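You operate a simulated robot arm through the tools that you are given. There is no shell and no other tool.

The job below is to be done with a simulated two-armed robot. You get a single attempt, and the scene is never put back.

Task
Reprogram the clamped meter with the address and tariff on the work slip.
Fine: park the probe and switch programmer and holder off again after; the clock stays.

The check looks at the end state, three seconds after you hand in, the way a careful person would. Anything else that was tipped, shoved, dropped, spilled or broken makes it a failure.

Robot
Two 7-joint arms with two-finger grippers on one trunk that stands fixed in place. Base frame: the origin is at the foot of the trunk, x ahead of it, y to its left, z up. Readings come in mm, degrees, newtons and seconds.
The left shoulder is at [64, 175, 1127], the right one opposite. With the tool pointing down near the work surface each hand reaches from about 260 to 860 mm from the base axis, measured 20 degrees to its own side. Payload 2.94 kg a hand.
Tool frame (each hand has its own): the origin (TCP) lies between the finger pads and is the grasp point; the fingertips stand 30 mm ahead of it; z points along the fingers, y is the line along which they close. The gripper opens to 138 mm; its body begins 109 mm behind the TCP.
Orientation is told as [roll, pitch, yaw] about the base's x, y, z axes, in that order, counted from this pose: with the fingers straight down and closing along the base's y, the tool's x points along the base's -x, its y along +y and its z along -z.

Tools
- The arms move only by the tool drive_tool. It takes "left_series", "right_series" or both (then of equal length, played together; a hand with none holds still); each is a list of rows, each a list of 3 entries, a list of its own where there are three numbers: the shift along the base's x, y, z in units of 30 mm (1.0 is 30 mm), then the turn, a rotation vector about the base's x, y, z in units of 4 degrees (1.0 is 4 degrees), then the opening in per cent of the stroke, from 0 (shut) to 100 (fully open). In form: [[[dx, dy, dz], [rx, ry, rz], grip], ...]. A call has 1 to 20 rows; each row shifts and turns the commanded pose from where the row before left it. A call with a number of a shift or a turn outside -1 to 1 is refused whole. Each row takes 0.2 s and may step no farther than 50 mm and 8.6 degrees from the row before; otherwise, or with a gripper value out of range, the whole call is refused. Where a pose cannot be reached the arm comes as near as it can. A force on the tool above 40 N (or 10 N above the force at the start of the call, whichever is more), or a blocked arm, ends the call early, and 0.2 s more pass. The fingers move at their own pace (about 45 mm/s each) and stop on an object; they squeeze with about 37 N. The grip force told is the motor's: it shows also when the fingers shut on nothing. Time passes only in rows, and 0.2 s behind the last, so rows that do not move let the fingers close. It gives the time, the measured TCP pose, the force on the tool (base axes), the opening and the grip force at its end, in the units of the frame above (readings bear some noise), with the torque about the TCP (base axes, N m) and any sound that the robot's microphone picked up, and new pictures: "pictures" is both (left out), scene, wrist or none (wrist: the cameras of the hands that moved).
- Cameras (640 x 400 px; columns grow to the right, rows downward): "scene" is now at [131.8, 52.1, 1597.1]; the picture's right is [0.66, -0.75, 0.00], its down [-0.58, -0.52, -0.63] and it looks along [0.47, 0.41, -0.78] (base axes); focal length 331 px, centre (320, 200). "left" rides on the left gripper at [71, -19, -146] in its tool frame; the picture's right is [0.26, 0.97, 0.00], its down [-0.85, 0.23, -0.48] and it looks along [-0.46, 0.12, 0.88] (tool axes); focal length 280 px, centre (320, 200). "right" rides on the right gripper at [71, 19, -146] in its tool frame; the picture's right is [-0.26, 0.97, 0.00], its down [-0.85, -0.23, -0.48] and it looks along [-0.46, -0.12, 0.88] (tool axes); focal length 280 px, centre (320, 200). There is no depth. A picture from a camera that has moved, and an enlarged one, comes with that camera's place and axes in the base frame and with its lens.
- slide_trunk(by): moves the trunk up (or, below 0, down) by that many mm; the arms and the scene camera ride with it, the base frame stays. It gives what a move gives, with no picture.
- aim_head(pan, tilt): turns the head with the scene camera to pan (to the left, within 120 degrees either way) and tilt (down, from -29 to 69), counted from straight ahead of the robot (the tilt from the chest, where the trunk bows). It gives what a move gives, and a new picture of the scene camera.
- close_up(camera, box): a new picture of the part [left, top, right, bottom] of that camera's present view, enlarged. It takes no simulated time.
- close_job(): hands the job in; it is judged then, once.

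Nothing tells you positions but the pictures and the camera data. Unless the task says otherwise, let go and move clear before handing in.

The tools are called after "Emit:" as name(argument=value, ...) on one line, values as JSON. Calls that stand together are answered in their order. drive_tool: Moves the arms, as the interface text tells. Its arguments: {"type":"object","properties":{"left_series":{"type":"array"},"right_series":{"type":"array"},"pictures":{"type":"string","enum":["both","scene","wrist","none"]}},"required":[]} The other tools are called the same way: slide_trunk (by) moves the trunk up or down; aim_head (pan, tilt) turns the head that bears the scene camera; close_up (camera, box) takes an enlarged picture of a part of a camera's view; close_job () hands the job in.

At the start:

```text
t: 0.0
left_ee_pos: [345.6, 375.7, 1152.7]
left_orientation: [0.0, 0.1, -0.1]
left_wrist_force: [-0.1, -0.5, -0.8]
left_moment: [0.02, 0.02, -0.02]
left_grip_width: 138.1
left_grasp_force: 0.0
right_ee_pos: [506.2, 60.6, 1209.4]
right_orientation: [0.0, 0.1, 0.0]
right_wrist_force: [0.3, 0.8, 0.3]
right_moment: [-0.01, -0.03, 0.01]
right_grip_width: 137.9
right_grasp_force: 0.1
trunk travel left (down, up): [-300.0, 434.0]
head pan, tilt (commanded): [41.5, 51.2]
```

scene: 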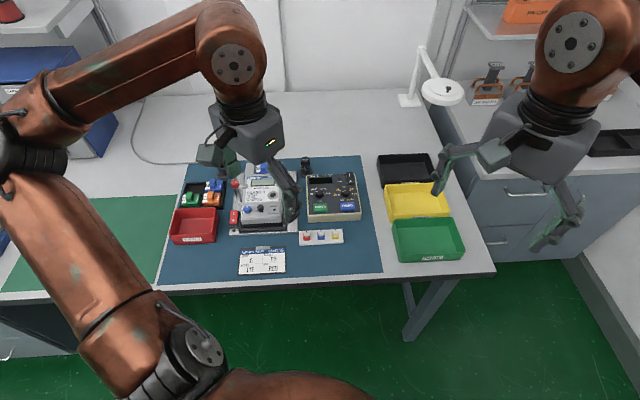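
right: 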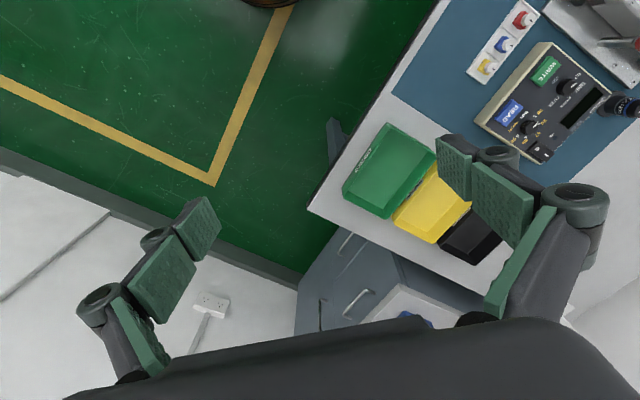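
left: 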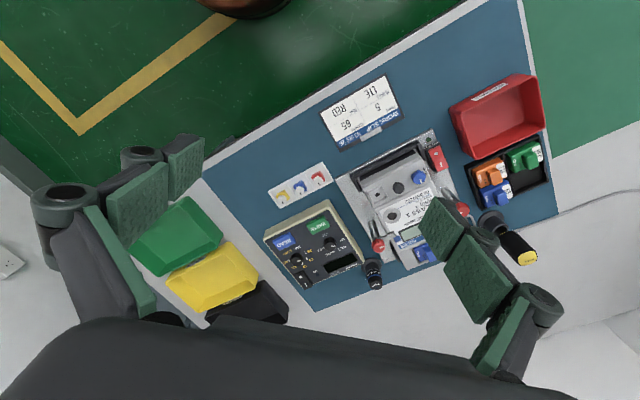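

I see a bench with a clamped meter in a holder, a programmer box to its right, a work slip in front, and trays. I'll enlarge the key regions first to read the slip and controls.

Emit:
close_up(camera="scene", box=[160, 150, 380, 288])

Emit:
close_up(camera="left", box=[310, 70, 410, 160])

Emit:
close_up(camera="left", box=[250, 130, 560, 300])

Emit:
close_up(camera="right", box=[460, 0, 640, 170])

```text
2.90 times, centred on (270, 219) of scene
camera zoom: at [131.8, 52.1, 1597.1], right [0.66, -0.75, 0.0], down [-0.58, -0.52, -0.63], along [0.47, 0.41, -0.78], focal length 960 px, centre (465, 145)
```

zoom: 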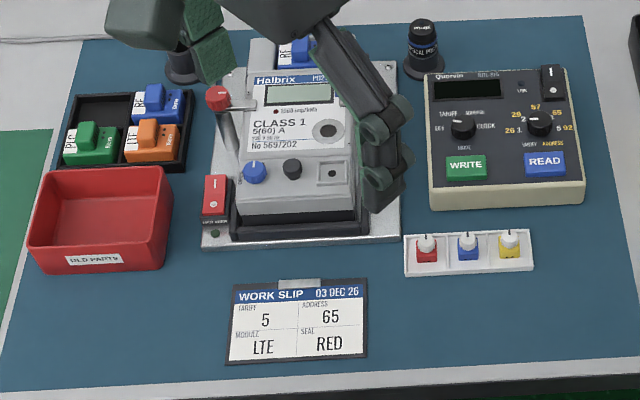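

```text
4.44 times, centred on (360, 115) of left
camera zoom: at [274.9, 355.9, 1299.1], right [-0.26, 0.97, 0.0], down [0.85, 0.23, 0.47], along [0.46, 0.12, -0.88], focal length 1246 px, centre (142, 578)
```

zoom: 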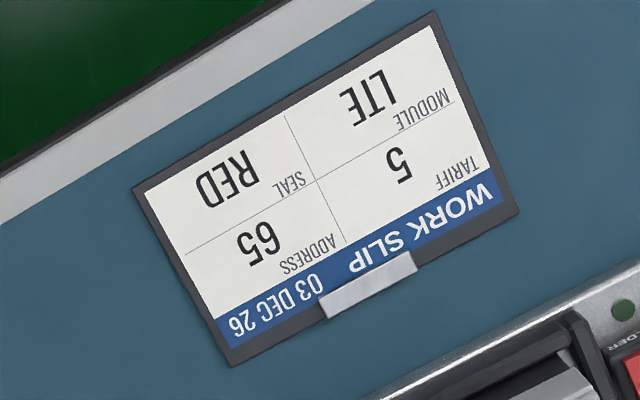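

```text
2.06 times, centred on (405, 215) of left
camera zoom: at [274.9, 355.9, 1299.1], right [-0.26, 0.97, 0.0], down [0.85, 0.23, 0.47], along [0.46, 0.12, -0.88], focal length 579 px, centre (144, 169)
```

zoom: 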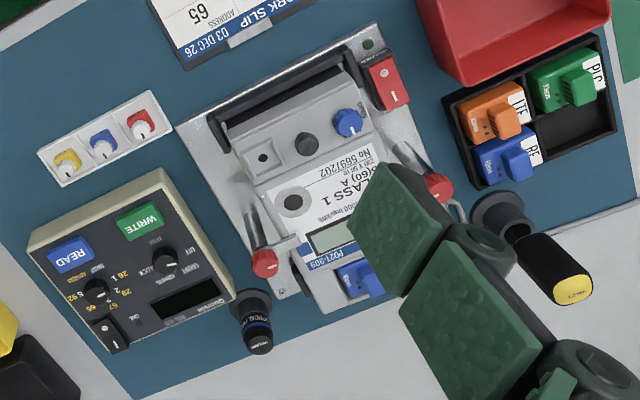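

```text
2.35 times, centred on (550, 85) of right
camera zoom: at [436.4, 79.3, 1356.1], right [0.26, 0.97, 0.0], down [0.85, -0.23, 0.47], along [0.46, -0.12, -0.88], focal length 660 px, centre (-221, 471)
```

zoom: 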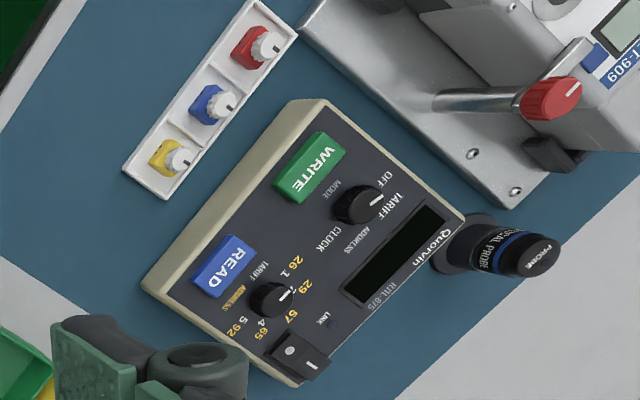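

The bench stands turned about 41° to my base, with its top near z≈800; the meter is at about [464, 556] and the programmer at about [625, 428]. I'll turn the left hand to line up with the bench so its camera gives a clean view.

Emit:
drive_tool(left_series=[[[0.176, -0.055, 0], [0, 0, 0.943], 100], [[0.176, -0.055, 0], [0, 0, 0.943], 100], [[0.176, -0.055, 0], [0, 0, 0.943], 100], [[0.176, -0.055, 0], [0, 0, 0.943], 100], [[0.176, -0.055, 0], [0, 0, 0.943], 100], [[0.176, -0.055, 0], [0, 0, 0.943], 100], [[0.176, -0.055, 0], [0, 0, 0.943], 100], [[0.176, -0.055, 0], [0, 0, 0.943], 100], [[0.176, -0.055, 0], [0, 0, 0.943], 100], [[0.176, -0.055, 0], [0, 0, 0.943], 100], [[0.176, -0.055, 0], [0, 0, 0.943], 100]], pictures="both")

```text
t: 2.4
left_ee_pos: [404.1, 356.9, 1152.7]
left_orientation: [0.0, 0.1, 41.6]
left_wrist_force: [-0.3, -0.6, -0.1]
left_moment: [-0.04, 0.01, 0.03]
left_grip_width: 138.1
left_grasp_force: 0.0
right_ee_pos: [507.5, 60.4, 1210.0]
right_orientation: [0.1, 0.1, 0.0]
right_wrist_force: [0.4, -0.3, -0.2]
right_moment: [-0.01, 0.03, 0.02]
right_grip_width: 138.1
right_grasp_force: 0.0
trunk travel left (down, up): [-300.0, 434.0]
head pan, tilt (commanded): [41.5, 51.2]
camera scene: at [132.0, 51.8, 1597.1], right [0.66, -0.75, 0.0], down [-0.58, -0.52, -0.63], along [0.47, 0.41, -0.78], focal length 331 px, centre (320, 200)
camera left: at [363.6, 295.6, 1298.7], right [-0.84, 0.55, 0.0], down [0.48, 0.74, 0.47], along [0.26, 0.4, -0.88], focal length 280 px, centre (320, 200)
```

scene: 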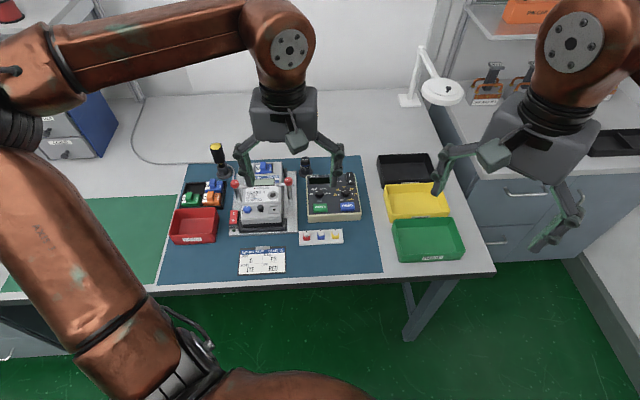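
left: 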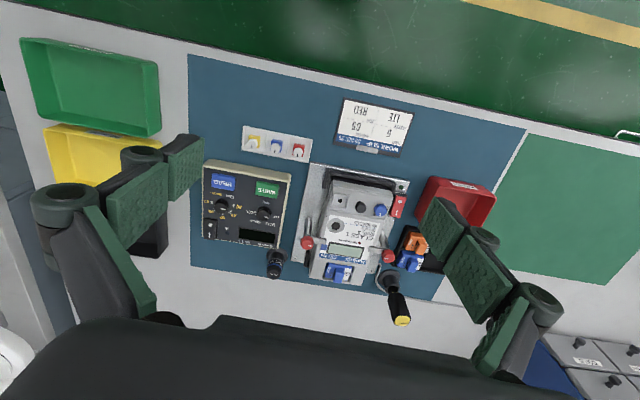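

The view is now unobstructed. I'll zoom in on the programmer, meter and probe stand from both cameras.

Emit:
close_up(camera="left", box=[190, 150, 310, 290])

Emit:
close_up(camera="left", box=[290, 150, 450, 330])

Emit:
close_up(camera="scene", box=[210, 140, 300, 240])

Emit:
close_up(camera="scene", box=[285, 145, 375, 245])

```text
2.86 times, centred on (250, 220) of left
camera zoom: at [363.6, 295.6, 1298.7], right [-0.84, 0.55, 0.0], down [0.48, 0.74, 0.47], along [0.26, 0.4, -0.88], focal length 801 px, centre (520, 143)
```

zoom: 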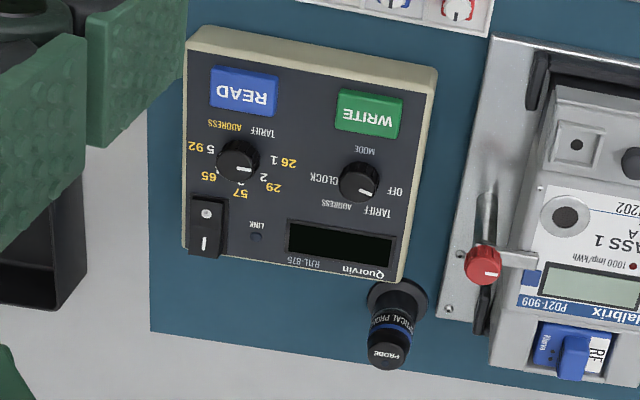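

```text
2.22 times, centred on (370, 240) of left
camera zoom: at [363.6, 295.6, 1298.7], right [-0.84, 0.55, 0.0], down [0.48, 0.74, 0.47], along [0.26, 0.4, -0.88], focal length 623 px, centre (209, 111)
```

zoom: 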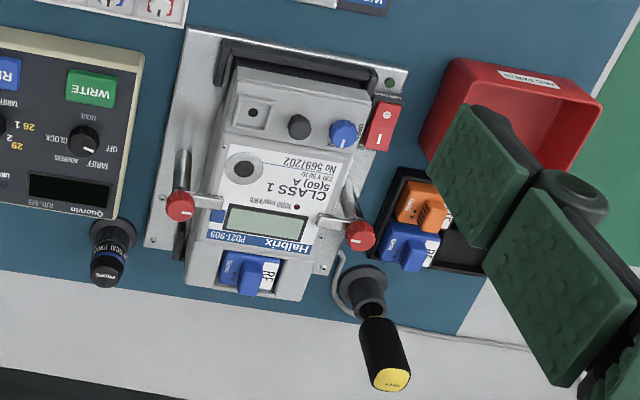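

```text
4.00 times, centred on (255, 190) of scene
camera zoom: at [132.0, 51.8, 1597.1], right [0.66, -0.75, 0.0], down [-0.58, -0.52, -0.63], along [0.47, 0.41, -0.78], focal length 1324 px, centre (580, 240)
```

zoom: 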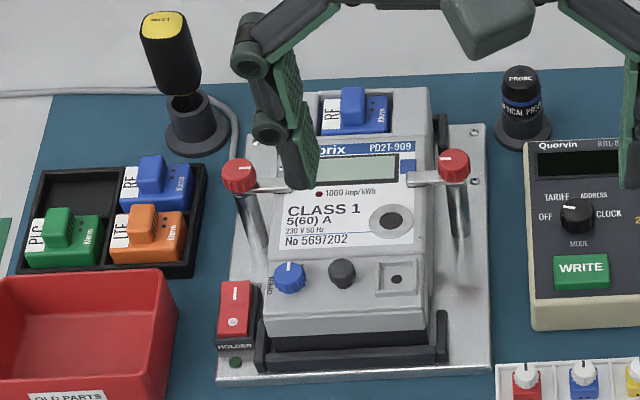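

```text
4.00 times, centred on (330, 195) of scene
camera zoom: at [132.0, 51.8, 1597.1], right [0.66, -0.75, 0.0], down [-0.58, -0.52, -0.63], along [0.47, 0.41, -0.78], focal length 1324 px, centre (280, 220)
```

zoom: 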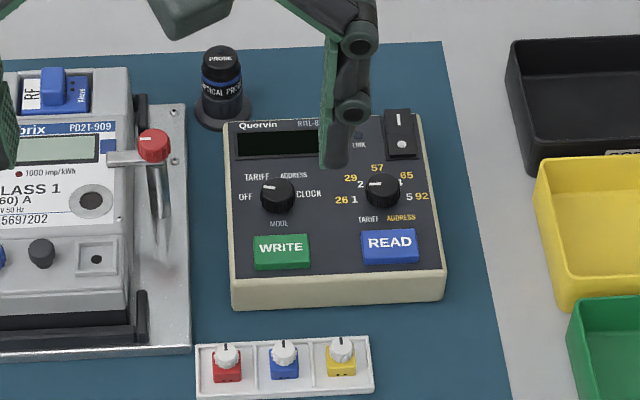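

The mode knob sits left of OFF/TARIFF and the value knob near 26/1. I'll bring the left wrist camera closer over the programmer to read the knobs and locate things precisely.

Emit:
drive_tool(left_series=[[[0.593, 0.064, -0.662], [0, 0, 0], 100], [[0.593, 0.064, -0.662], [0, 0, 0], 100], [[0.593, 0.064, -0.662], [0, 0, 0], 100], [[0.593, 0.064, -0.662], [0, 0, 0], 100], [[0.593, 0.064, -0.662], [0, 0, 0], 100], [[0.593, 0.064, -0.662], [0, 0, 0], 100], [[0.593, 0.064, -0.662], [0, 0, 0], 100], [[0.593, 0.064, -0.662], [0, 0, 0], 100], [[0.593, 0.064, -0.662], [0, 0, 0], 100], [[0.593, 0.064, -0.662], [0, 0, 0], 100]], pictures="both")

```text
t: 4.6
left_ee_pos: [583.7, 378.7, 951.9]
left_orientation: [0.1, 0.1, 41.5]
left_wrist_force: [0.0, 0.6, -0.2]
left_moment: [-0.04, 0.03, -0.02]
left_grip_width: 138.0
left_grasp_force: 0.0
right_ee_pos: [506.9, 62.1, 1209.1]
right_orientation: [0.0, 0.2, -0.1]
right_wrist_force: [0.7, 0.6, -1.2]
right_moment: [-0.02, 0.02, 0.0]
right_grip_width: 138.3
right_grasp_force: 0.1
trunk travel left (down, up): [-300.0, 434.0]
head pan, tilt (commanded): [41.5, 51.2]
camera scene: at [133.2, 53.0, 1596.9], right [0.66, -0.75, 0.0], down [-0.58, -0.52, -0.63], along [0.47, 0.41, -0.78], focal length 331 px, centre (320, 200)
camera left: at [543.0, 316.3, 1098.4], right [-0.84, 0.55, 0.0], down [0.48, 0.74, 0.47], along [0.26, 0.4, -0.88], focal length 280 px, centre (320, 200)
```

scene: 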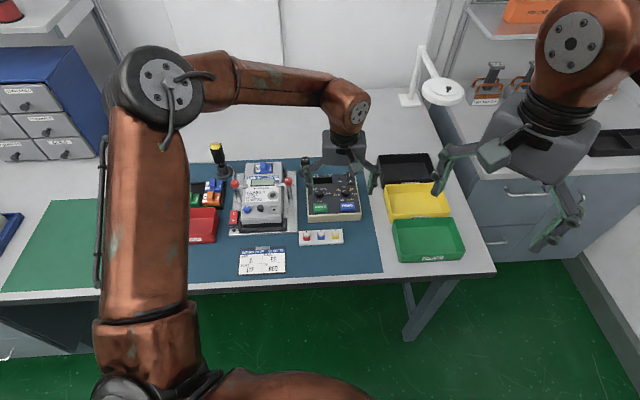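
left: 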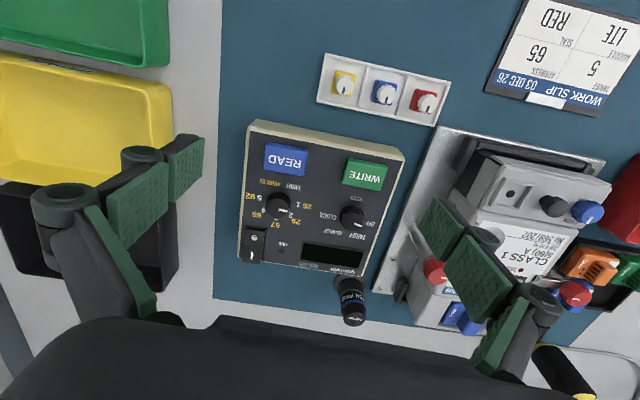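

The hand is above the programmer and clear of it. I'll zoom on the panel and probe.

Emit:
close_up(camera="left", box=[230, 110, 410, 222])

Emit:
close_up(camera="left", box=[230, 180, 330, 270])

Emit:
close_up(camera="left", box=[310, 180, 400, 250])

Emit:
close_up(camera="left", box=[320, 240, 400, 340])

Emit:
close_up(camera="scene", box=[220, 150, 310, 240])

```text
3.56 times, centred on (320, 166) of left
camera zoom: at [543.0, 316.3, 1098.4], right [-0.84, 0.55, 0.0], down [0.48, 0.74, 0.47], along [0.26, 0.4, -0.88], focal length 997 px, centre (320, 321)
```

zoom: 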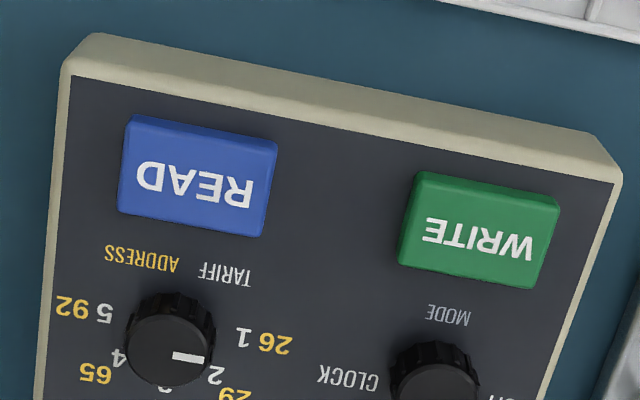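

```text
4.44 times, centred on (280, 225) of left
camera zoom: at [543.0, 316.3, 1098.4], right [-0.84, 0.55, 0.0], down [0.48, 0.74, 0.47], along [0.26, 0.4, -0.88], focal length 1246 px, centre (498, 89)
```

zoom: 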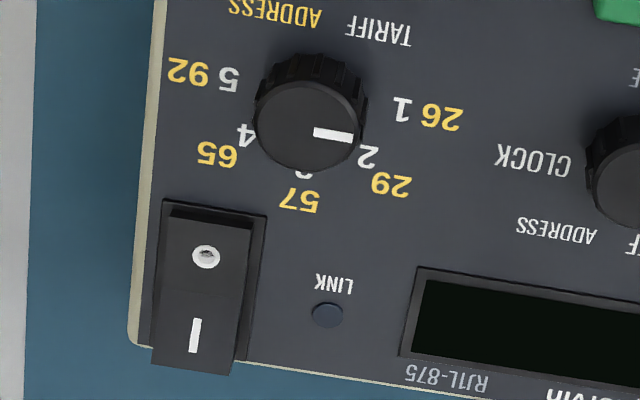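

```text
5.71 times, centred on (355, 215) of left
camera zoom: at [543.0, 316.3, 1098.4], right [-0.84, 0.55, 0.0], down [0.48, 0.74, 0.47], along [0.26, 0.4, -0.88], focal length 1602 px, centre (120, 114)
```

zoom: 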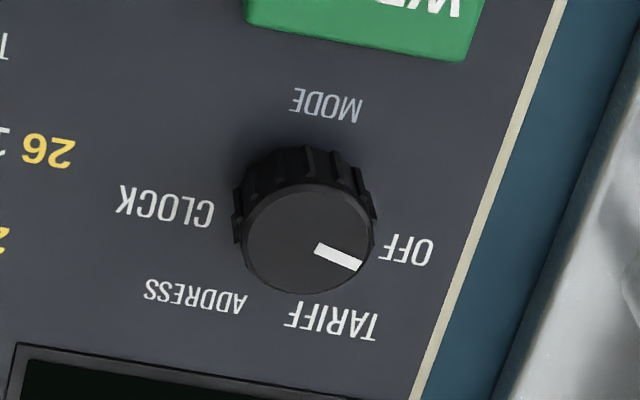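

```text
4.00 times, centred on (360, 290) of left
camera zoom: at [543.0, 316.3, 1098.4], right [-0.84, 0.55, 0.0], down [0.48, 0.74, 0.47], along [0.26, 0.4, -0.88], focal length 1122 px, centre (160, -160)
```

zoom: 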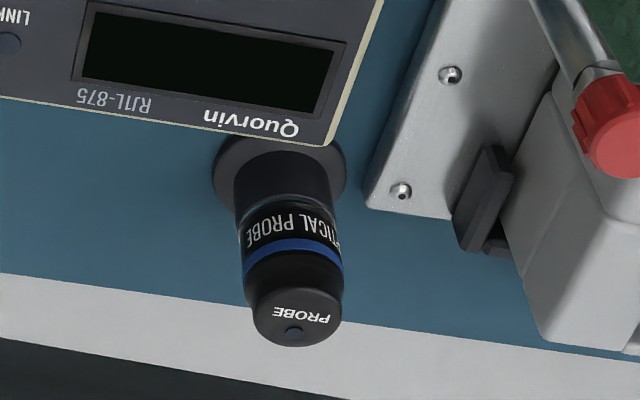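

```text
4.44 times, centred on (265, 195) of scene
camera zoom: at [133.2, 53.0, 1596.9], right [0.66, -0.75, 0.0], down [-0.58, -0.52, -0.63], along [0.47, 0.41, -0.78], focal length 1471 px, centre (564, 222)
```

zoom: 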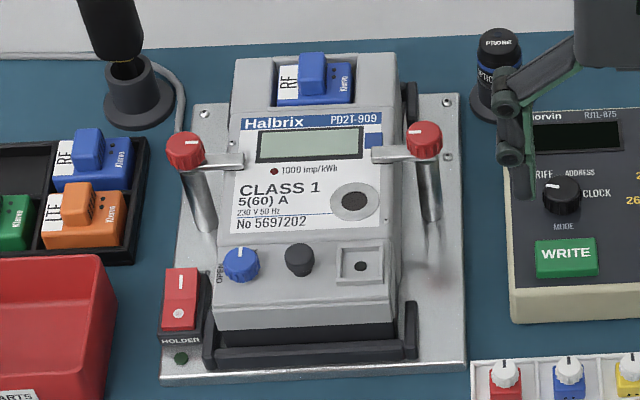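

From triangulation: panel top z≈839, mode knob ≈(50,760) and value knob ≈(130,764) in bench-aligned coordinates (right, forward), WRITE ≈(55,710), probe top ≈(6,888,867). The mode knob is at OFF and the value knob at 1/26. Next I'll view the meter and holder switch close up.

Emit:
drive_tool(left_series=[[[-0.707, 0.621, 0.2], [0, 0, 0], 100], [[-0.707, 0.621, 0.2], [0, 0, 0], 100], [[-0.707, 0.621, 0.2], [0, 0, 0], 100], [[-0.707, 0.621, 0.2], [0, 0, 0], 100], [[-0.707, 0.621, 0.2], [0, 0, 0], 100], [[-0.707, 0.621, 0.2], [0, 0, 0], 100], [[-0.707, 0.621, 0.2], [0, 0, 0], 100], [[-0.707, 0.621, 0.2], [0, 0, 0], 100]], pictures="both")

Emit:
close_up(camera="left", box=[240, 110, 400, 210])

Emit:
close_up(camera="left", box=[340, 100, 460, 190])

Emit:
close_up(camera="left", box=[240, 160, 440, 310])

```text
t: 6.4
left_ee_pos: [410.0, 525.4, 1001.7]
left_orientation: [0.1, 0.0, 41.5]
left_wrist_force: [-0.1, -0.3, 0.0]
left_moment: [0.02, -0.03, -0.01]
left_grip_width: 138.0
left_grasp_force: 0.0
right_ee_pos: [506.6, 59.7, 1210.6]
right_orientation: [0.0, -0.1, 0.0]
right_wrist_force: [0.3, 0.4, 0.0]
right_moment: [0.02, -0.01, -0.03]
right_grip_width: 137.8
right_grasp_force: 0.0
trunk travel left (down, up): [-300.0, 434.0]
head pan, tilt (commanded): [41.5, 51.2]
camera scene: at [130.9, 51.9, 1597.3], right [0.66, -0.75, 0.0], down [-0.58, -0.52, -0.63], along [0.47, 0.41, -0.78], focal length 331 px, centre (320, 200)
camera left: at [369.7, 462.6, 1148.3], right [-0.84, 0.55, 0.0], down [0.48, 0.73, 0.48], along [0.26, 0.4, -0.88], focal length 280 px, centre (320, 200)
```

scene: 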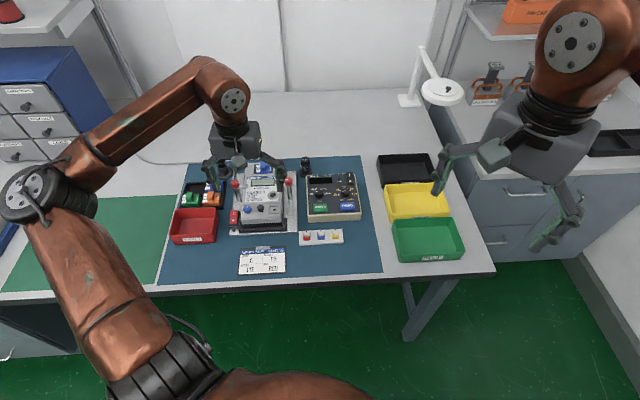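
left: 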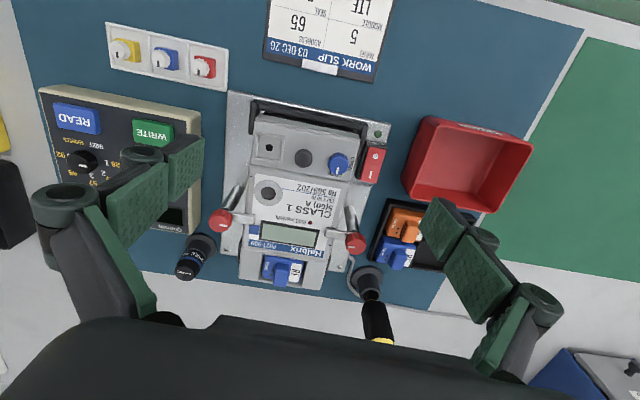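

```text
4.00 times, centred on (320, 160) of left
camera zoom: at [369.7, 462.6, 1148.3], right [-0.84, 0.55, 0.0], down [0.48, 0.73, 0.48], along [0.26, 0.4, -0.88], focal length 1122 px, centre (320, 360)
```

zoom: 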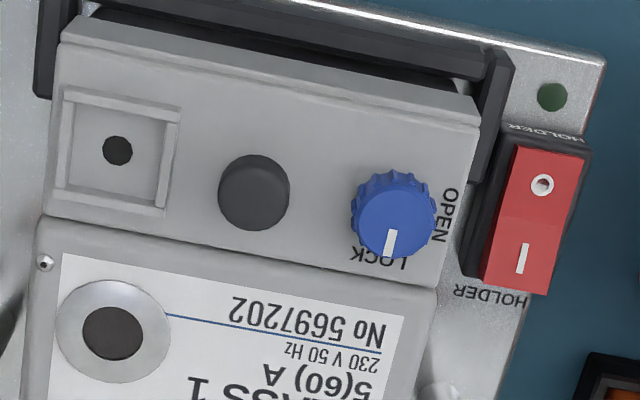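

```text
4.44 times, centred on (400, 145) of left
camera zoom: at [369.7, 462.6, 1148.3], right [-0.84, 0.55, 0.0], down [0.48, 0.73, 0.48], along [0.26, 0.4, -0.88], focal length 1246 px, centre (-36, 444)
```

zoom: 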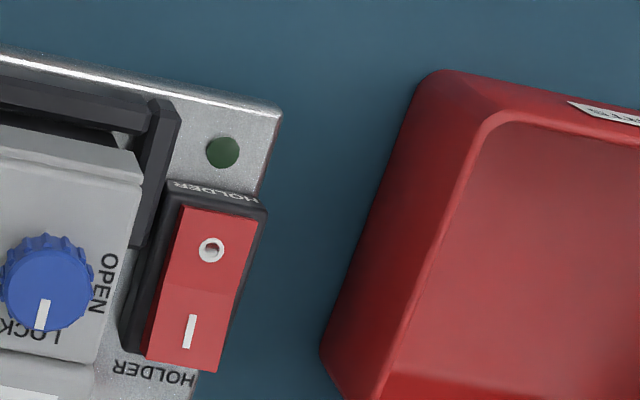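

```text
2.67 times, centred on (340, 235) of left
camera zoom: at [369.7, 462.6, 1148.3], right [-0.84, 0.55, 0.0], down [0.48, 0.73, 0.48], along [0.26, 0.4, -0.88], focal length 748 px, centre (267, 107)
```

zoom: 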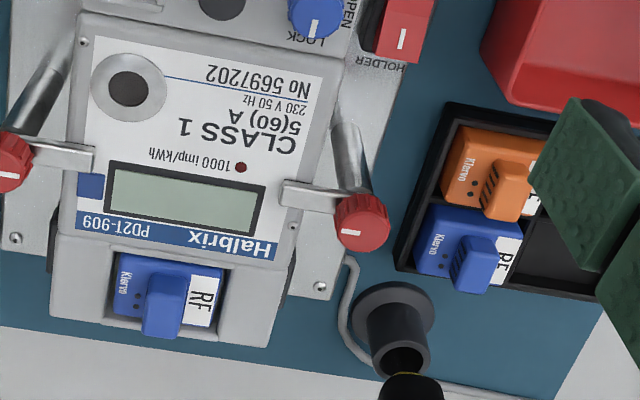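

The meter is latched at LOCK with the holder rocker off (I side at the rear, about (-197,698,833) in bench coordinates). I'll shut the left gripper and come above the I half of the holder rocker.

Emit:
drive_tool(left_series=[[[-0.063, 0.369, 0], [0, 0, 0], 0], [[-0.063, 0.369, 0], [0, 0, 0], 0], [[-0.063, 0.369, 0], [0, 0, 0], 0], [[-0.063, 0.369, 0], [0, 0, 0], 0], [[-0.063, 0.369, 0], [0, 0, 0], 0], [[-0.063, 0.369, 0], [0, 0, 0], 0], [[-0.063, 0.369, 0], [0, 0, 0], 0], [[-0.063, 0.369, 0], [0, 0, 0], 0], [[0, 0, -0.8], [0, 0, 0], 0], [[0, 0, -0.8], [0, 0, 0], 0], [[0, 0, -0.8], [0, 0, 0], 0]], pictures="both")

Emit:
close_up(camera="scene", box=[200, 130, 310, 240])

Emit:
close_up(camera="left", box=[240, 60, 440, 210])

```text
t: 8.8
left_ee_pos: [396.7, 616.5, 928.7]
left_orientation: [0.0, 0.1, 41.6]
left_wrist_force: [-0.2, -0.1, -0.3]
left_moment: [-0.03, 0.0, 0.0]
left_grip_width: 0.0
left_grasp_force: 28.3
right_ee_pos: [507.4, 61.0, 1210.2]
right_orientation: [-0.1, 0.1, 0.0]
right_wrist_force: [-0.4, 0.6, 0.5]
right_moment: [0.01, 0.02, 0.0]
right_grip_width: 138.3
right_grasp_force: 0.1
trunk travel left (down, up): [-300.0, 434.0]
head pan, tilt (commanded): [41.5, 51.2]
camera scene: at [132.1, 52.9, 1597.1], right [0.66, -0.75, 0.0], down [-0.58, -0.52, -0.63], along [0.47, 0.41, -0.78], focal length 331 px, centre (320, 200)
camera left: at [356.0, 554.0, 1075.9], right [-0.84, 0.55, 0.0], down [0.48, 0.74, 0.47], along [0.26, 0.4, -0.88], focal length 280 px, centre (320, 200)
```

scene: 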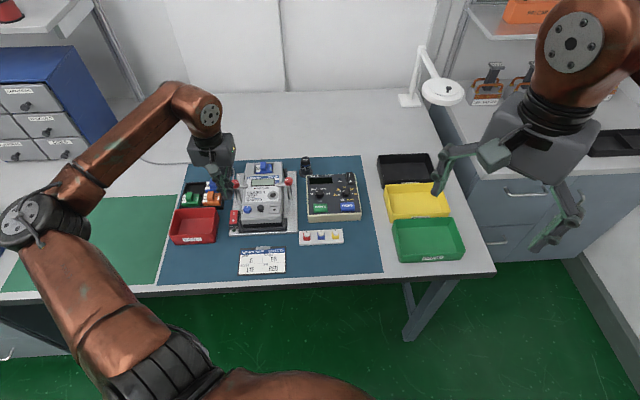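
left: 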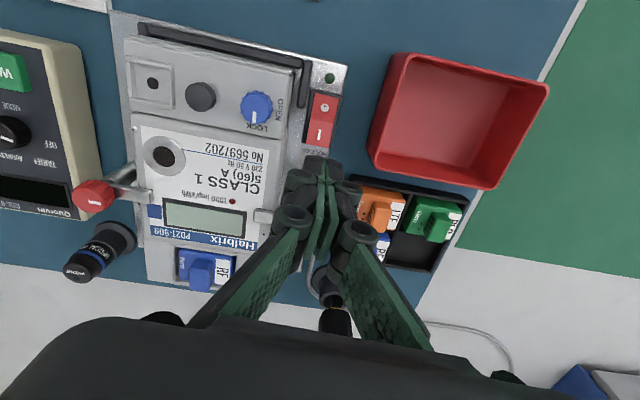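

```text
3.64 times, centred on (255, 185) of scene
camera zoom: at [132.1, 52.9, 1597.1], right [0.66, -0.75, 0.0], down [-0.58, -0.52, -0.63], along [0.47, 0.41, -0.78], focal length 1204 px, centre (556, 254)
```

zoom: 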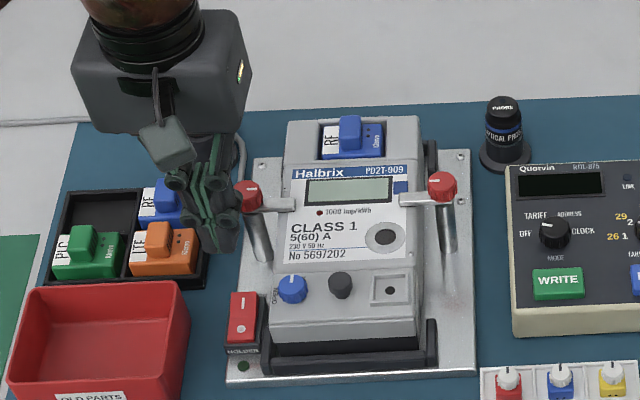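

```text
2.67 times, centred on (340, 135) of left
camera zoom: at [356.0, 554.0, 1075.9], right [-0.84, 0.55, 0.0], down [0.48, 0.74, 0.47], along [0.26, 0.4, -0.88], focal length 748 px, centre (267, 373)
```

zoom: 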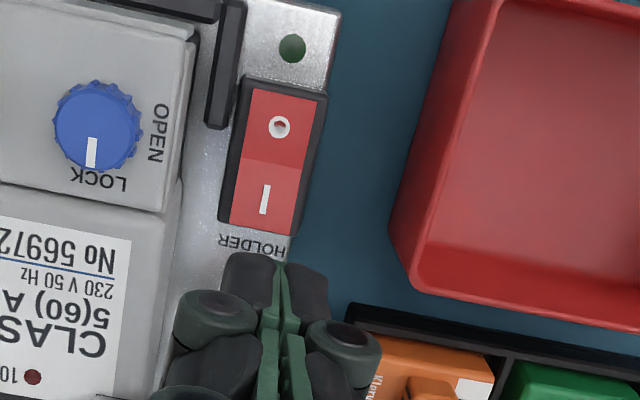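

The closed tip is above the I half of the holder rocker (offset a few mm). I'll centre it and press down in small steps, watching force and sound.

Emit:
drive_tool(left_series=[[[-0.08, -0.217, 0], [0, 0, 0], 0], [[0, 0, -0.75], [0, 0, 0], 0], [[0, 0, -0.75], [0, 0, 0], 0], [[0, 0, -0.1], [0, 0, 0], 0], [[0, 0, -0.1], [0, 0, 0], 0], [[0, 0, -0.1], [0, 0, 0], 0]], pictures="both")

Emit:
close_up(camera="scene", box=[200, 130, 310, 240])

Emit:
close_up(camera="left", box=[240, 60, 440, 210])

```text
t: 10.2
left_ee_pos: [394.3, 609.7, 875.7]
left_orientation: [0.0, 0.1, 41.4]
left_wrist_force: [-0.4, -0.7, 0.3]
left_moment: [-0.02, 0.02, 0.06]
left_grip_width: 0.0
left_grasp_force: 28.7
right_ee_pos: [505.4, 61.0, 1209.1]
right_orientation: [0.0, 0.2, 0.0]
right_wrist_force: [0.1, 0.4, 0.2]
right_moment: [0.04, -0.01, -0.01]
right_grip_width: 137.8
right_grasp_force: 0.0
trunk travel left (down, up): [-300.0, 434.0]
head pan, tilt (commanded): [41.5, 51.2]
camera scene: at [131.9, 52.4, 1597.1], right [0.66, -0.75, 0.0], down [-0.58, -0.52, -0.63], along [0.47, 0.41, -0.78], focal length 331 px, centre (320, 200)
camera left: at [354.9, 546.6, 1022.0], right [-0.84, 0.55, 0.0], down [0.48, 0.74, 0.47], along [0.26, 0.4, -0.88], focal length 280 px, centre (320, 200)
```

scene: 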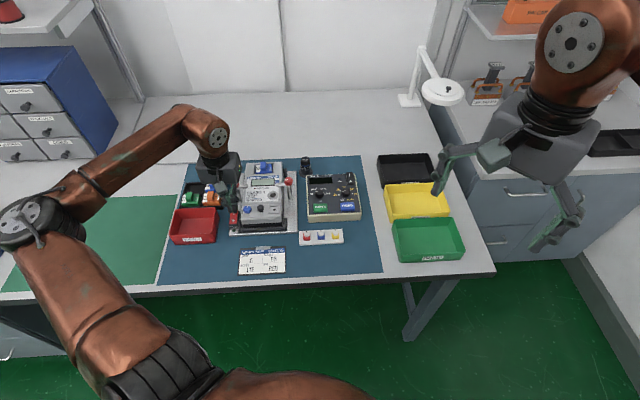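
left: 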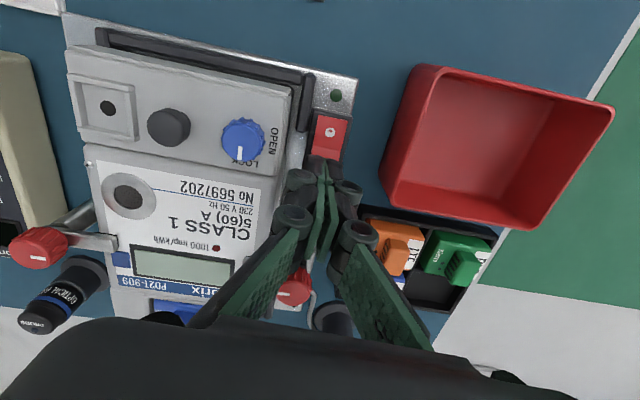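

```text
3.64 times, centred on (255, 185) of scene
camera zoom: at [131.9, 52.4, 1597.1], right [0.66, -0.75, 0.0], down [-0.58, -0.52, -0.63], along [0.47, 0.41, -0.78], focal length 1204 px, centre (556, 254)
```

zoom: 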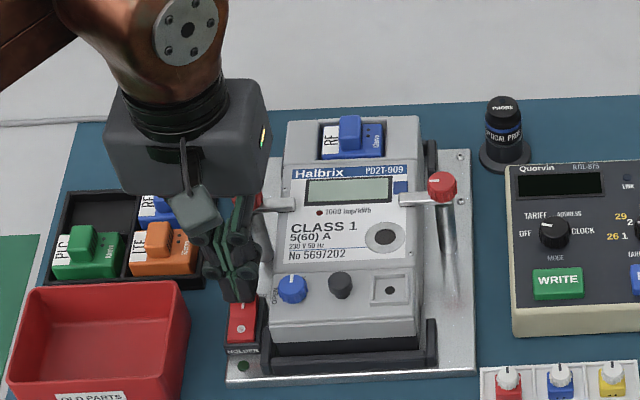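

```text
2.67 times, centred on (340, 135) of left
camera zoom: at [354.9, 546.6, 1022.0], right [-0.84, 0.55, 0.0], down [0.48, 0.74, 0.47], along [0.26, 0.4, -0.88], focal length 748 px, centre (267, 373)
```

zoom: 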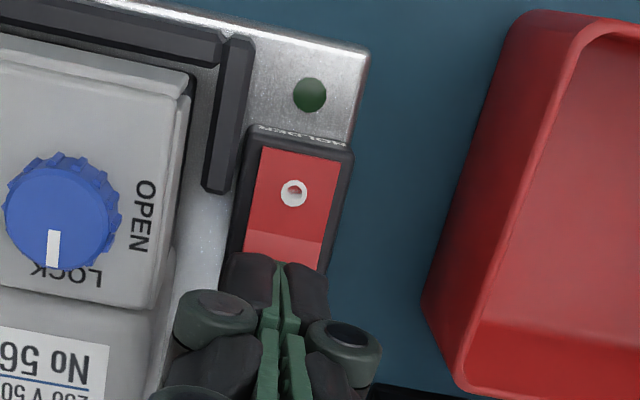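

No contact yet with the tip at z≈846. I'll continue down in ~2 mm steps.

Emit:
drive_tool(left_series=[[[0, 0, -0.08], [0, 0, 0], 0], [[0, 0, -0.08], [0, 0, 0], 0], [[0, 0, -0.08], [0, 0, 0], 0], [[0, 0, -0.08], [0, 0, 0], 0]], pictures="wrist")

Emit:
close_up(camera="left", box=[240, 60, 440, 210])

```text
t: 11.2
left_ee_pos: [394.1, 608.3, 865.6]
left_orientation: [-0.1, 0.1, 41.6]
left_wrist_force: [0.3, 0.1, 0.7]
left_moment: [0.01, -0.04, 0.0]
left_grip_width: 0.2
left_grasp_force: 28.2
right_ee_pos: [506.5, 60.2, 1209.4]
right_orientation: [0.0, 0.1, 0.0]
right_wrist_force: [-0.6, -0.1, 0.1]
right_moment: [-0.02, -0.04, -0.01]
right_grip_width: 137.8
right_grasp_force: 0.1
trunk travel left (down, up): [-300.0, 434.0]
head pan, tilt (commanded): [41.5, 51.2]
camera left: at [354.8, 546.1, 1011.8], right [-0.84, 0.55, 0.0], down [0.48, 0.74, 0.47], along [0.26, 0.4, -0.88], focal length 280 px, centre (320, 200)
```

left: 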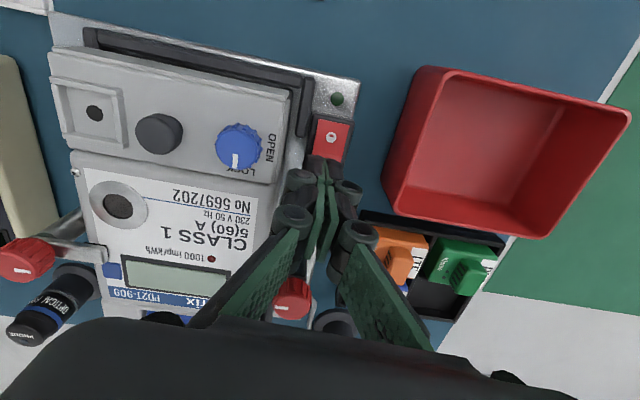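

```text
2.67 times, centred on (340, 135) of left
camera zoom: at [354.8, 546.1, 1011.8], right [-0.84, 0.55, 0.0], down [0.48, 0.74, 0.47], along [0.26, 0.4, -0.88], focal length 748 px, centre (267, 373)
```

zoom: 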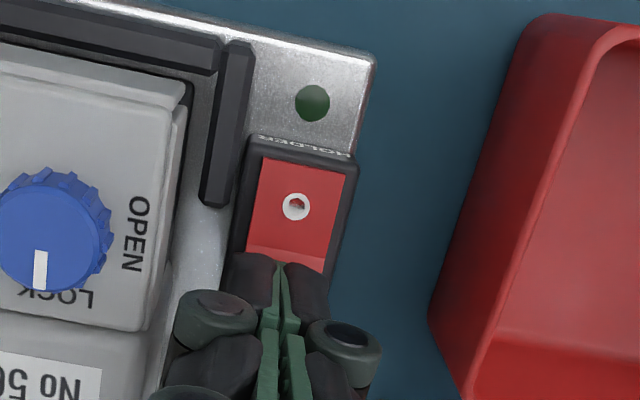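

Still no contact at tip z≈836; continuing down carefully.

Emit:
drive_tool(left_series=[[[0, 0, -0.06], [0, 0, 0], 0], [[0, 0, -0.06], [0, 0, 0], 0], [[0, 0, -0.06], [0, 0, 0], 0], [[0, 0, -0.06], [0, 0, 0], 0]], pictures="wrist")

Emit:
close_up(camera="left", box=[240, 60, 440, 210])

```text
t: 12.2
left_ee_pos: [393.7, 609.0, 859.8]
left_orientation: [0.1, 0.1, 41.5]
left_wrist_force: [-0.1, 1.0, 2.9]
left_moment: [-0.01, 0.05, 0.0]
left_grip_width: 0.1
left_grasp_force: 28.5
right_ee_pos: [506.5, 60.4, 1210.0]
right_orientation: [0.2, 0.0, 0.0]
right_wrist_force: [-0.3, 0.1, 0.8]
right_moment: [0.0, 0.01, 0.0]
right_grip_width: 138.1
right_grasp_force: 0.0
trunk travel left (down, up): [-300.0, 434.0]
head pan, tilt (commanded): [41.5, 51.2]
heard: click
camera left: at [354.3, 546.3, 1005.7], right [-0.84, 0.55, 0.0], down [0.48, 0.74, 0.47], along [0.26, 0.4, -0.88], focal length 280 px, centre (320, 200)
```

left: 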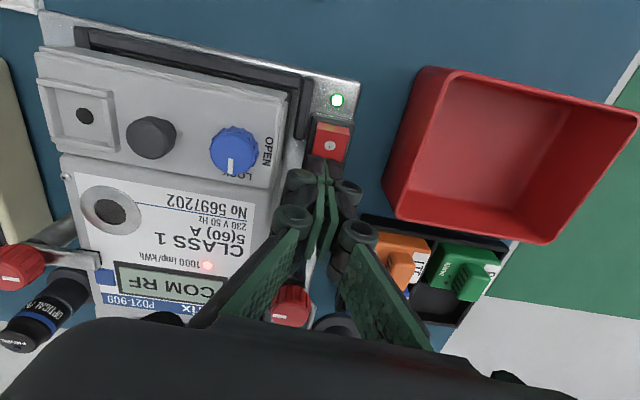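

```text
2.67 times, centred on (340, 135) of left
camera zoom: at [354.3, 546.3, 1005.7], right [-0.84, 0.55, 0.0], down [0.48, 0.74, 0.47], along [0.26, 0.4, -0.88], focal length 748 px, centre (267, 373)
```

zoom: 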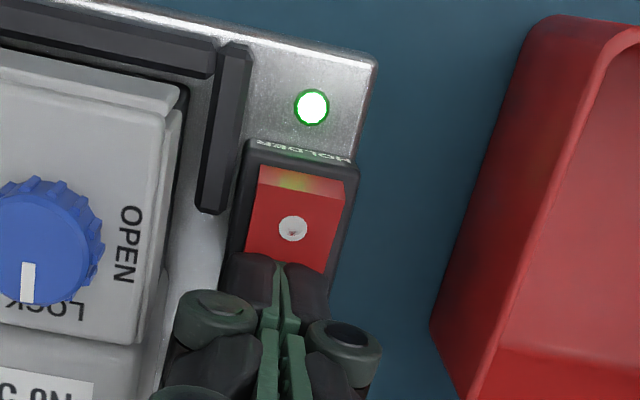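

Click heard: the holder LED is lit and the meter shows "COM RF". Now I'll rise and travel to above the I half of the programmer's rocker.

Emit:
drive_tool(left_series=[[[0, 0, 0.85], [0, 0, 0], 0], [[0, 0, 0.85], [0, 0, 0], 0], [[0, 0, 0.85], [0, 0, 0], 0], [[0, 0, 0.85], [0, 0, 0], 0], [[0.845, -0.419, 0], [0, 0, 0], 0], [[0.845, -0.419, 0], [0, 0, 0], 0], [[0.845, -0.419, 0], [0, 0, 0], 0], [[0.845, -0.419, 0], [0, 0, 0], 0], [[0.845, -0.419, 0], [0, 0, 0], 0], [[0.845, -0.419, 0], [0, 0, 0], 0], [[0.845, -0.419, 0], [0, 0, 0], 0], [[0.845, -0.419, 0], [0, 0, 0], 0], [[0.845, -0.419, 0], [0, 0, 0], 0], [[0.845, -0.419, 0], [0, 0, 0], 0], [[0.845, -0.419, 0], [0, 0, 0], 0], [[0.845, -0.419, 0], [0, 0, 0], 0], [[0.845, -0.419, 0], [0, 0, 0], 0]], pictures="both")

Emit:
close_up(camera="left", box=[220, 50, 420, 200])

Emit:
close_up(camera="scene", box=[210, 130, 310, 240])

```text
t: 15.8
left_ee_pos: [721.6, 444.0, 960.5]
left_orientation: [0.2, 0.1, 41.5]
left_wrist_force: [-0.2, -1.0, 0.4]
left_moment: [0.02, 0.02, -0.01]
left_grip_width: 0.1
left_grasp_force: 28.0
right_ee_pos: [507.5, 59.5, 1209.4]
right_orientation: [0.1, 0.1, 0.0]
right_wrist_force: [0.7, -1.2, -0.5]
right_moment: [0.02, 0.06, -0.01]
right_grip_width: 137.8
right_grasp_force: 0.0
trunk travel left (down, up): [-300.0, 434.0]
head pan, tilt (commanded): [41.5, 51.2]
camera scene: at [133.0, 51.0, 1597.0], right [0.66, -0.75, 0.0], down [-0.58, -0.52, -0.63], along [0.47, 0.42, -0.78], focal length 331 px, centre (320, 200)
camera left: at [682.2, 381.3, 1108.1], right [-0.84, 0.55, 0.0], down [0.48, 0.73, 0.48], along [0.26, 0.4, -0.88], focal length 280 px, centre (320, 200)
```

scene: 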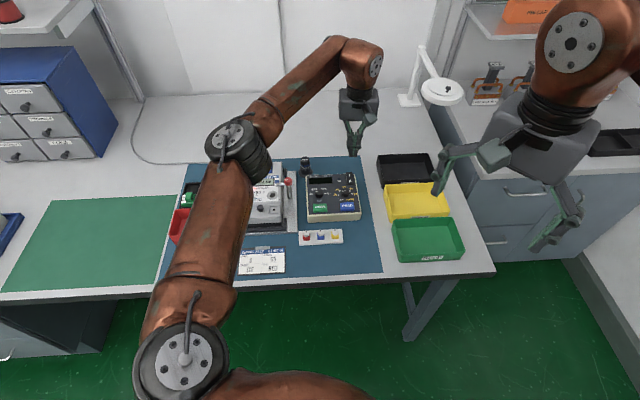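
left: 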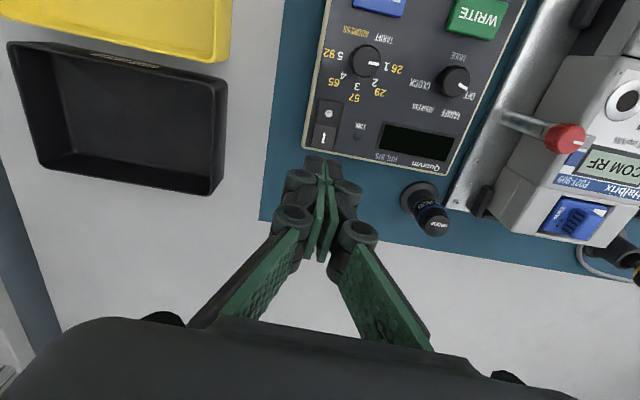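

```text
2.67 times, centred on (320, 125) of left
camera zoom: at [682.2, 381.3, 1108.1], right [-0.84, 0.55, 0.0], down [0.48, 0.73, 0.48], along [0.26, 0.4, -0.88], focal length 748 px, centre (320, 400)
```

zoom: 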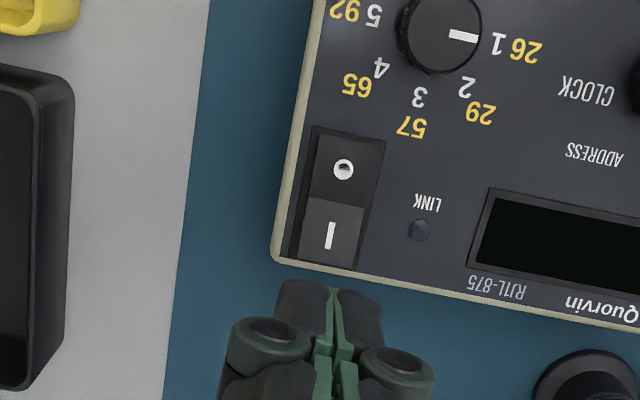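

```text
3.64 times, centred on (260, 185) of scene
camera zoom: at [133.0, 51.0, 1597.0], right [0.66, -0.75, 0.0], down [-0.58, -0.52, -0.63], along [0.47, 0.42, -0.78], focal length 1204 px, centre (538, 254)
```

zoom: 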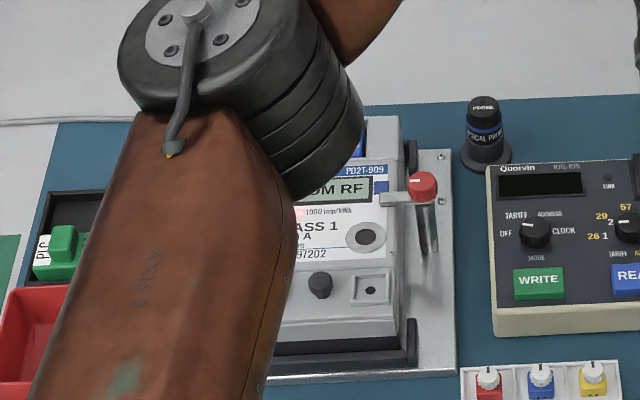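

The tip is just behind the programmer's I half. I'll shift 3 mm and descend to just above it, then press in small steps.

Emit:
drive_tool(left_series=[[[0.063, 0.1, 0], [0, 0, 0], 0], [[0, 0, -0.84], [0, 0, 0], 0], [[0, 0, -0.84], [0, 0, 0], 0], [[0, 0, -0.8], [0, 0, 0], 0], [[0, 0, -0.07], [0, 0, 0], 0], [[0, 0, -0.07], [0, 0, 0], 0], [[0, 0, -0.07], [0, 0, 0], 0]], pictures="wrist")

Emit:
close_up(camera="left", box=[220, 50, 420, 200])

```text
t: 17.4
left_ee_pos: [726.5, 448.8, 879.2]
left_orientation: [0.0, 0.1, 41.6]
left_wrist_force: [0.5, 0.2, -0.2]
left_moment: [0.0, 0.0, 0.0]
left_grip_width: 0.0
left_grasp_force: 28.7
right_ee_pos: [507.2, 61.6, 1209.2]
right_orientation: [0.0, 0.0, 0.0]
right_wrist_force: [-1.0, -1.3, 0.1]
right_moment: [-0.04, 0.01, -0.02]
right_grip_width: 138.0
right_grasp_force: 0.1
trunk travel left (down, up): [-300.0, 434.0]
head pan, tilt (commanded): [41.5, 51.2]
camera left: at [686.0, 385.7, 1026.0], right [-0.84, 0.55, 0.0], down [0.48, 0.74, 0.47], along [0.26, 0.4, -0.88], focal length 280 px, centre (320, 200)
```

left: 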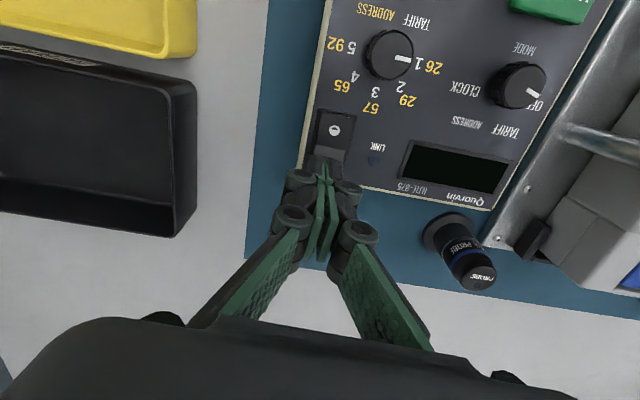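

```text
2.67 times, centred on (320, 125) of left
camera zoom: at [686.0, 385.7, 1026.0], right [-0.84, 0.55, 0.0], down [0.48, 0.74, 0.47], along [0.26, 0.4, -0.88], focal length 748 px, centre (320, 400)
```

zoom: 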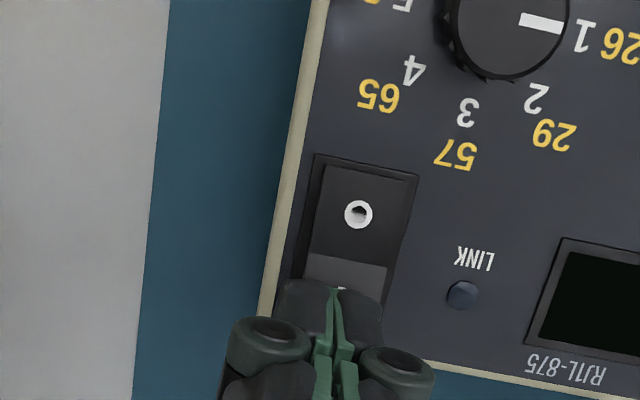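

The tip is over the I half at z≈849. I'll nudge 3 mm forward-to-front and press down slowly.

Emit:
drive_tool(left_series=[[[-0.075, -0.067, 0], [0, 0, 0], 0], [[0, 0, -0.06], [0, 0, 0], 0], [[0, 0, -0.06], [0, 0, 0], 0], [[0, 0, -0.06], [0, 0, 0], 0], [[0, 0, -0.06], [0, 0, 0], 0]], pictures="wrist")

Emit:
close_up(camera="left", box=[220, 50, 420, 200])

```text
t: 18.6
left_ee_pos: [724.3, 445.0, 873.5]
left_orientation: [0.0, 0.2, 41.6]
left_wrist_force: [-0.2, 0.8, 2.4]
left_moment: [-0.04, -0.02, -0.02]
left_grip_width: 0.0
left_grasp_force: 28.2
right_ee_pos: [506.5, 61.1, 1210.1]
right_orientation: [0.0, 0.1, -0.1]
right_wrist_force: [-0.8, -0.3, -0.2]
right_moment: [-0.01, -0.01, 0.0]
right_grip_width: 138.1
right_grasp_force: 0.0
trunk travel left (down, up): [-300.0, 434.0]
head pan, tilt (commanded): [41.5, 51.2]
heard: click
camera left: at [683.6, 383.1, 1019.4], right [-0.84, 0.55, 0.0], down [0.48, 0.74, 0.47], along [0.26, 0.4, -0.88], focal length 280 px, centre (320, 200)
```

left: 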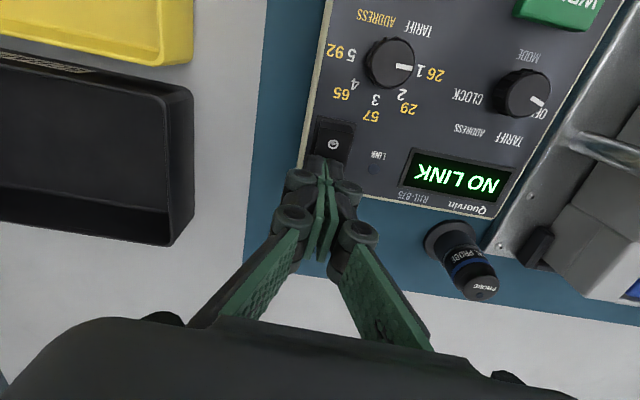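

```text
2.67 times, centred on (320, 125) of left
camera zoom: at [683.6, 383.1, 1019.4], right [-0.84, 0.55, 0.0], down [0.48, 0.74, 0.47], along [0.26, 0.4, -0.88], focal length 748 px, centre (320, 400)
```

zoom: 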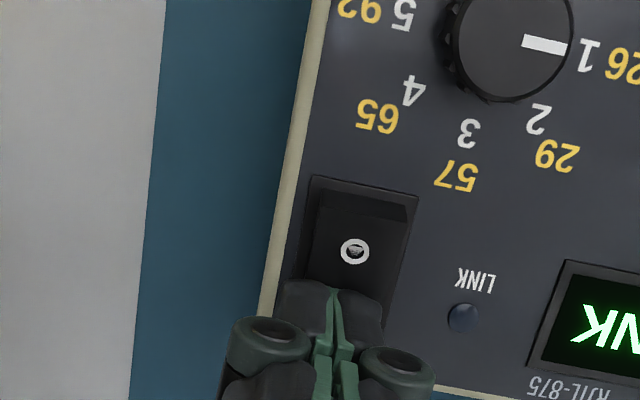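

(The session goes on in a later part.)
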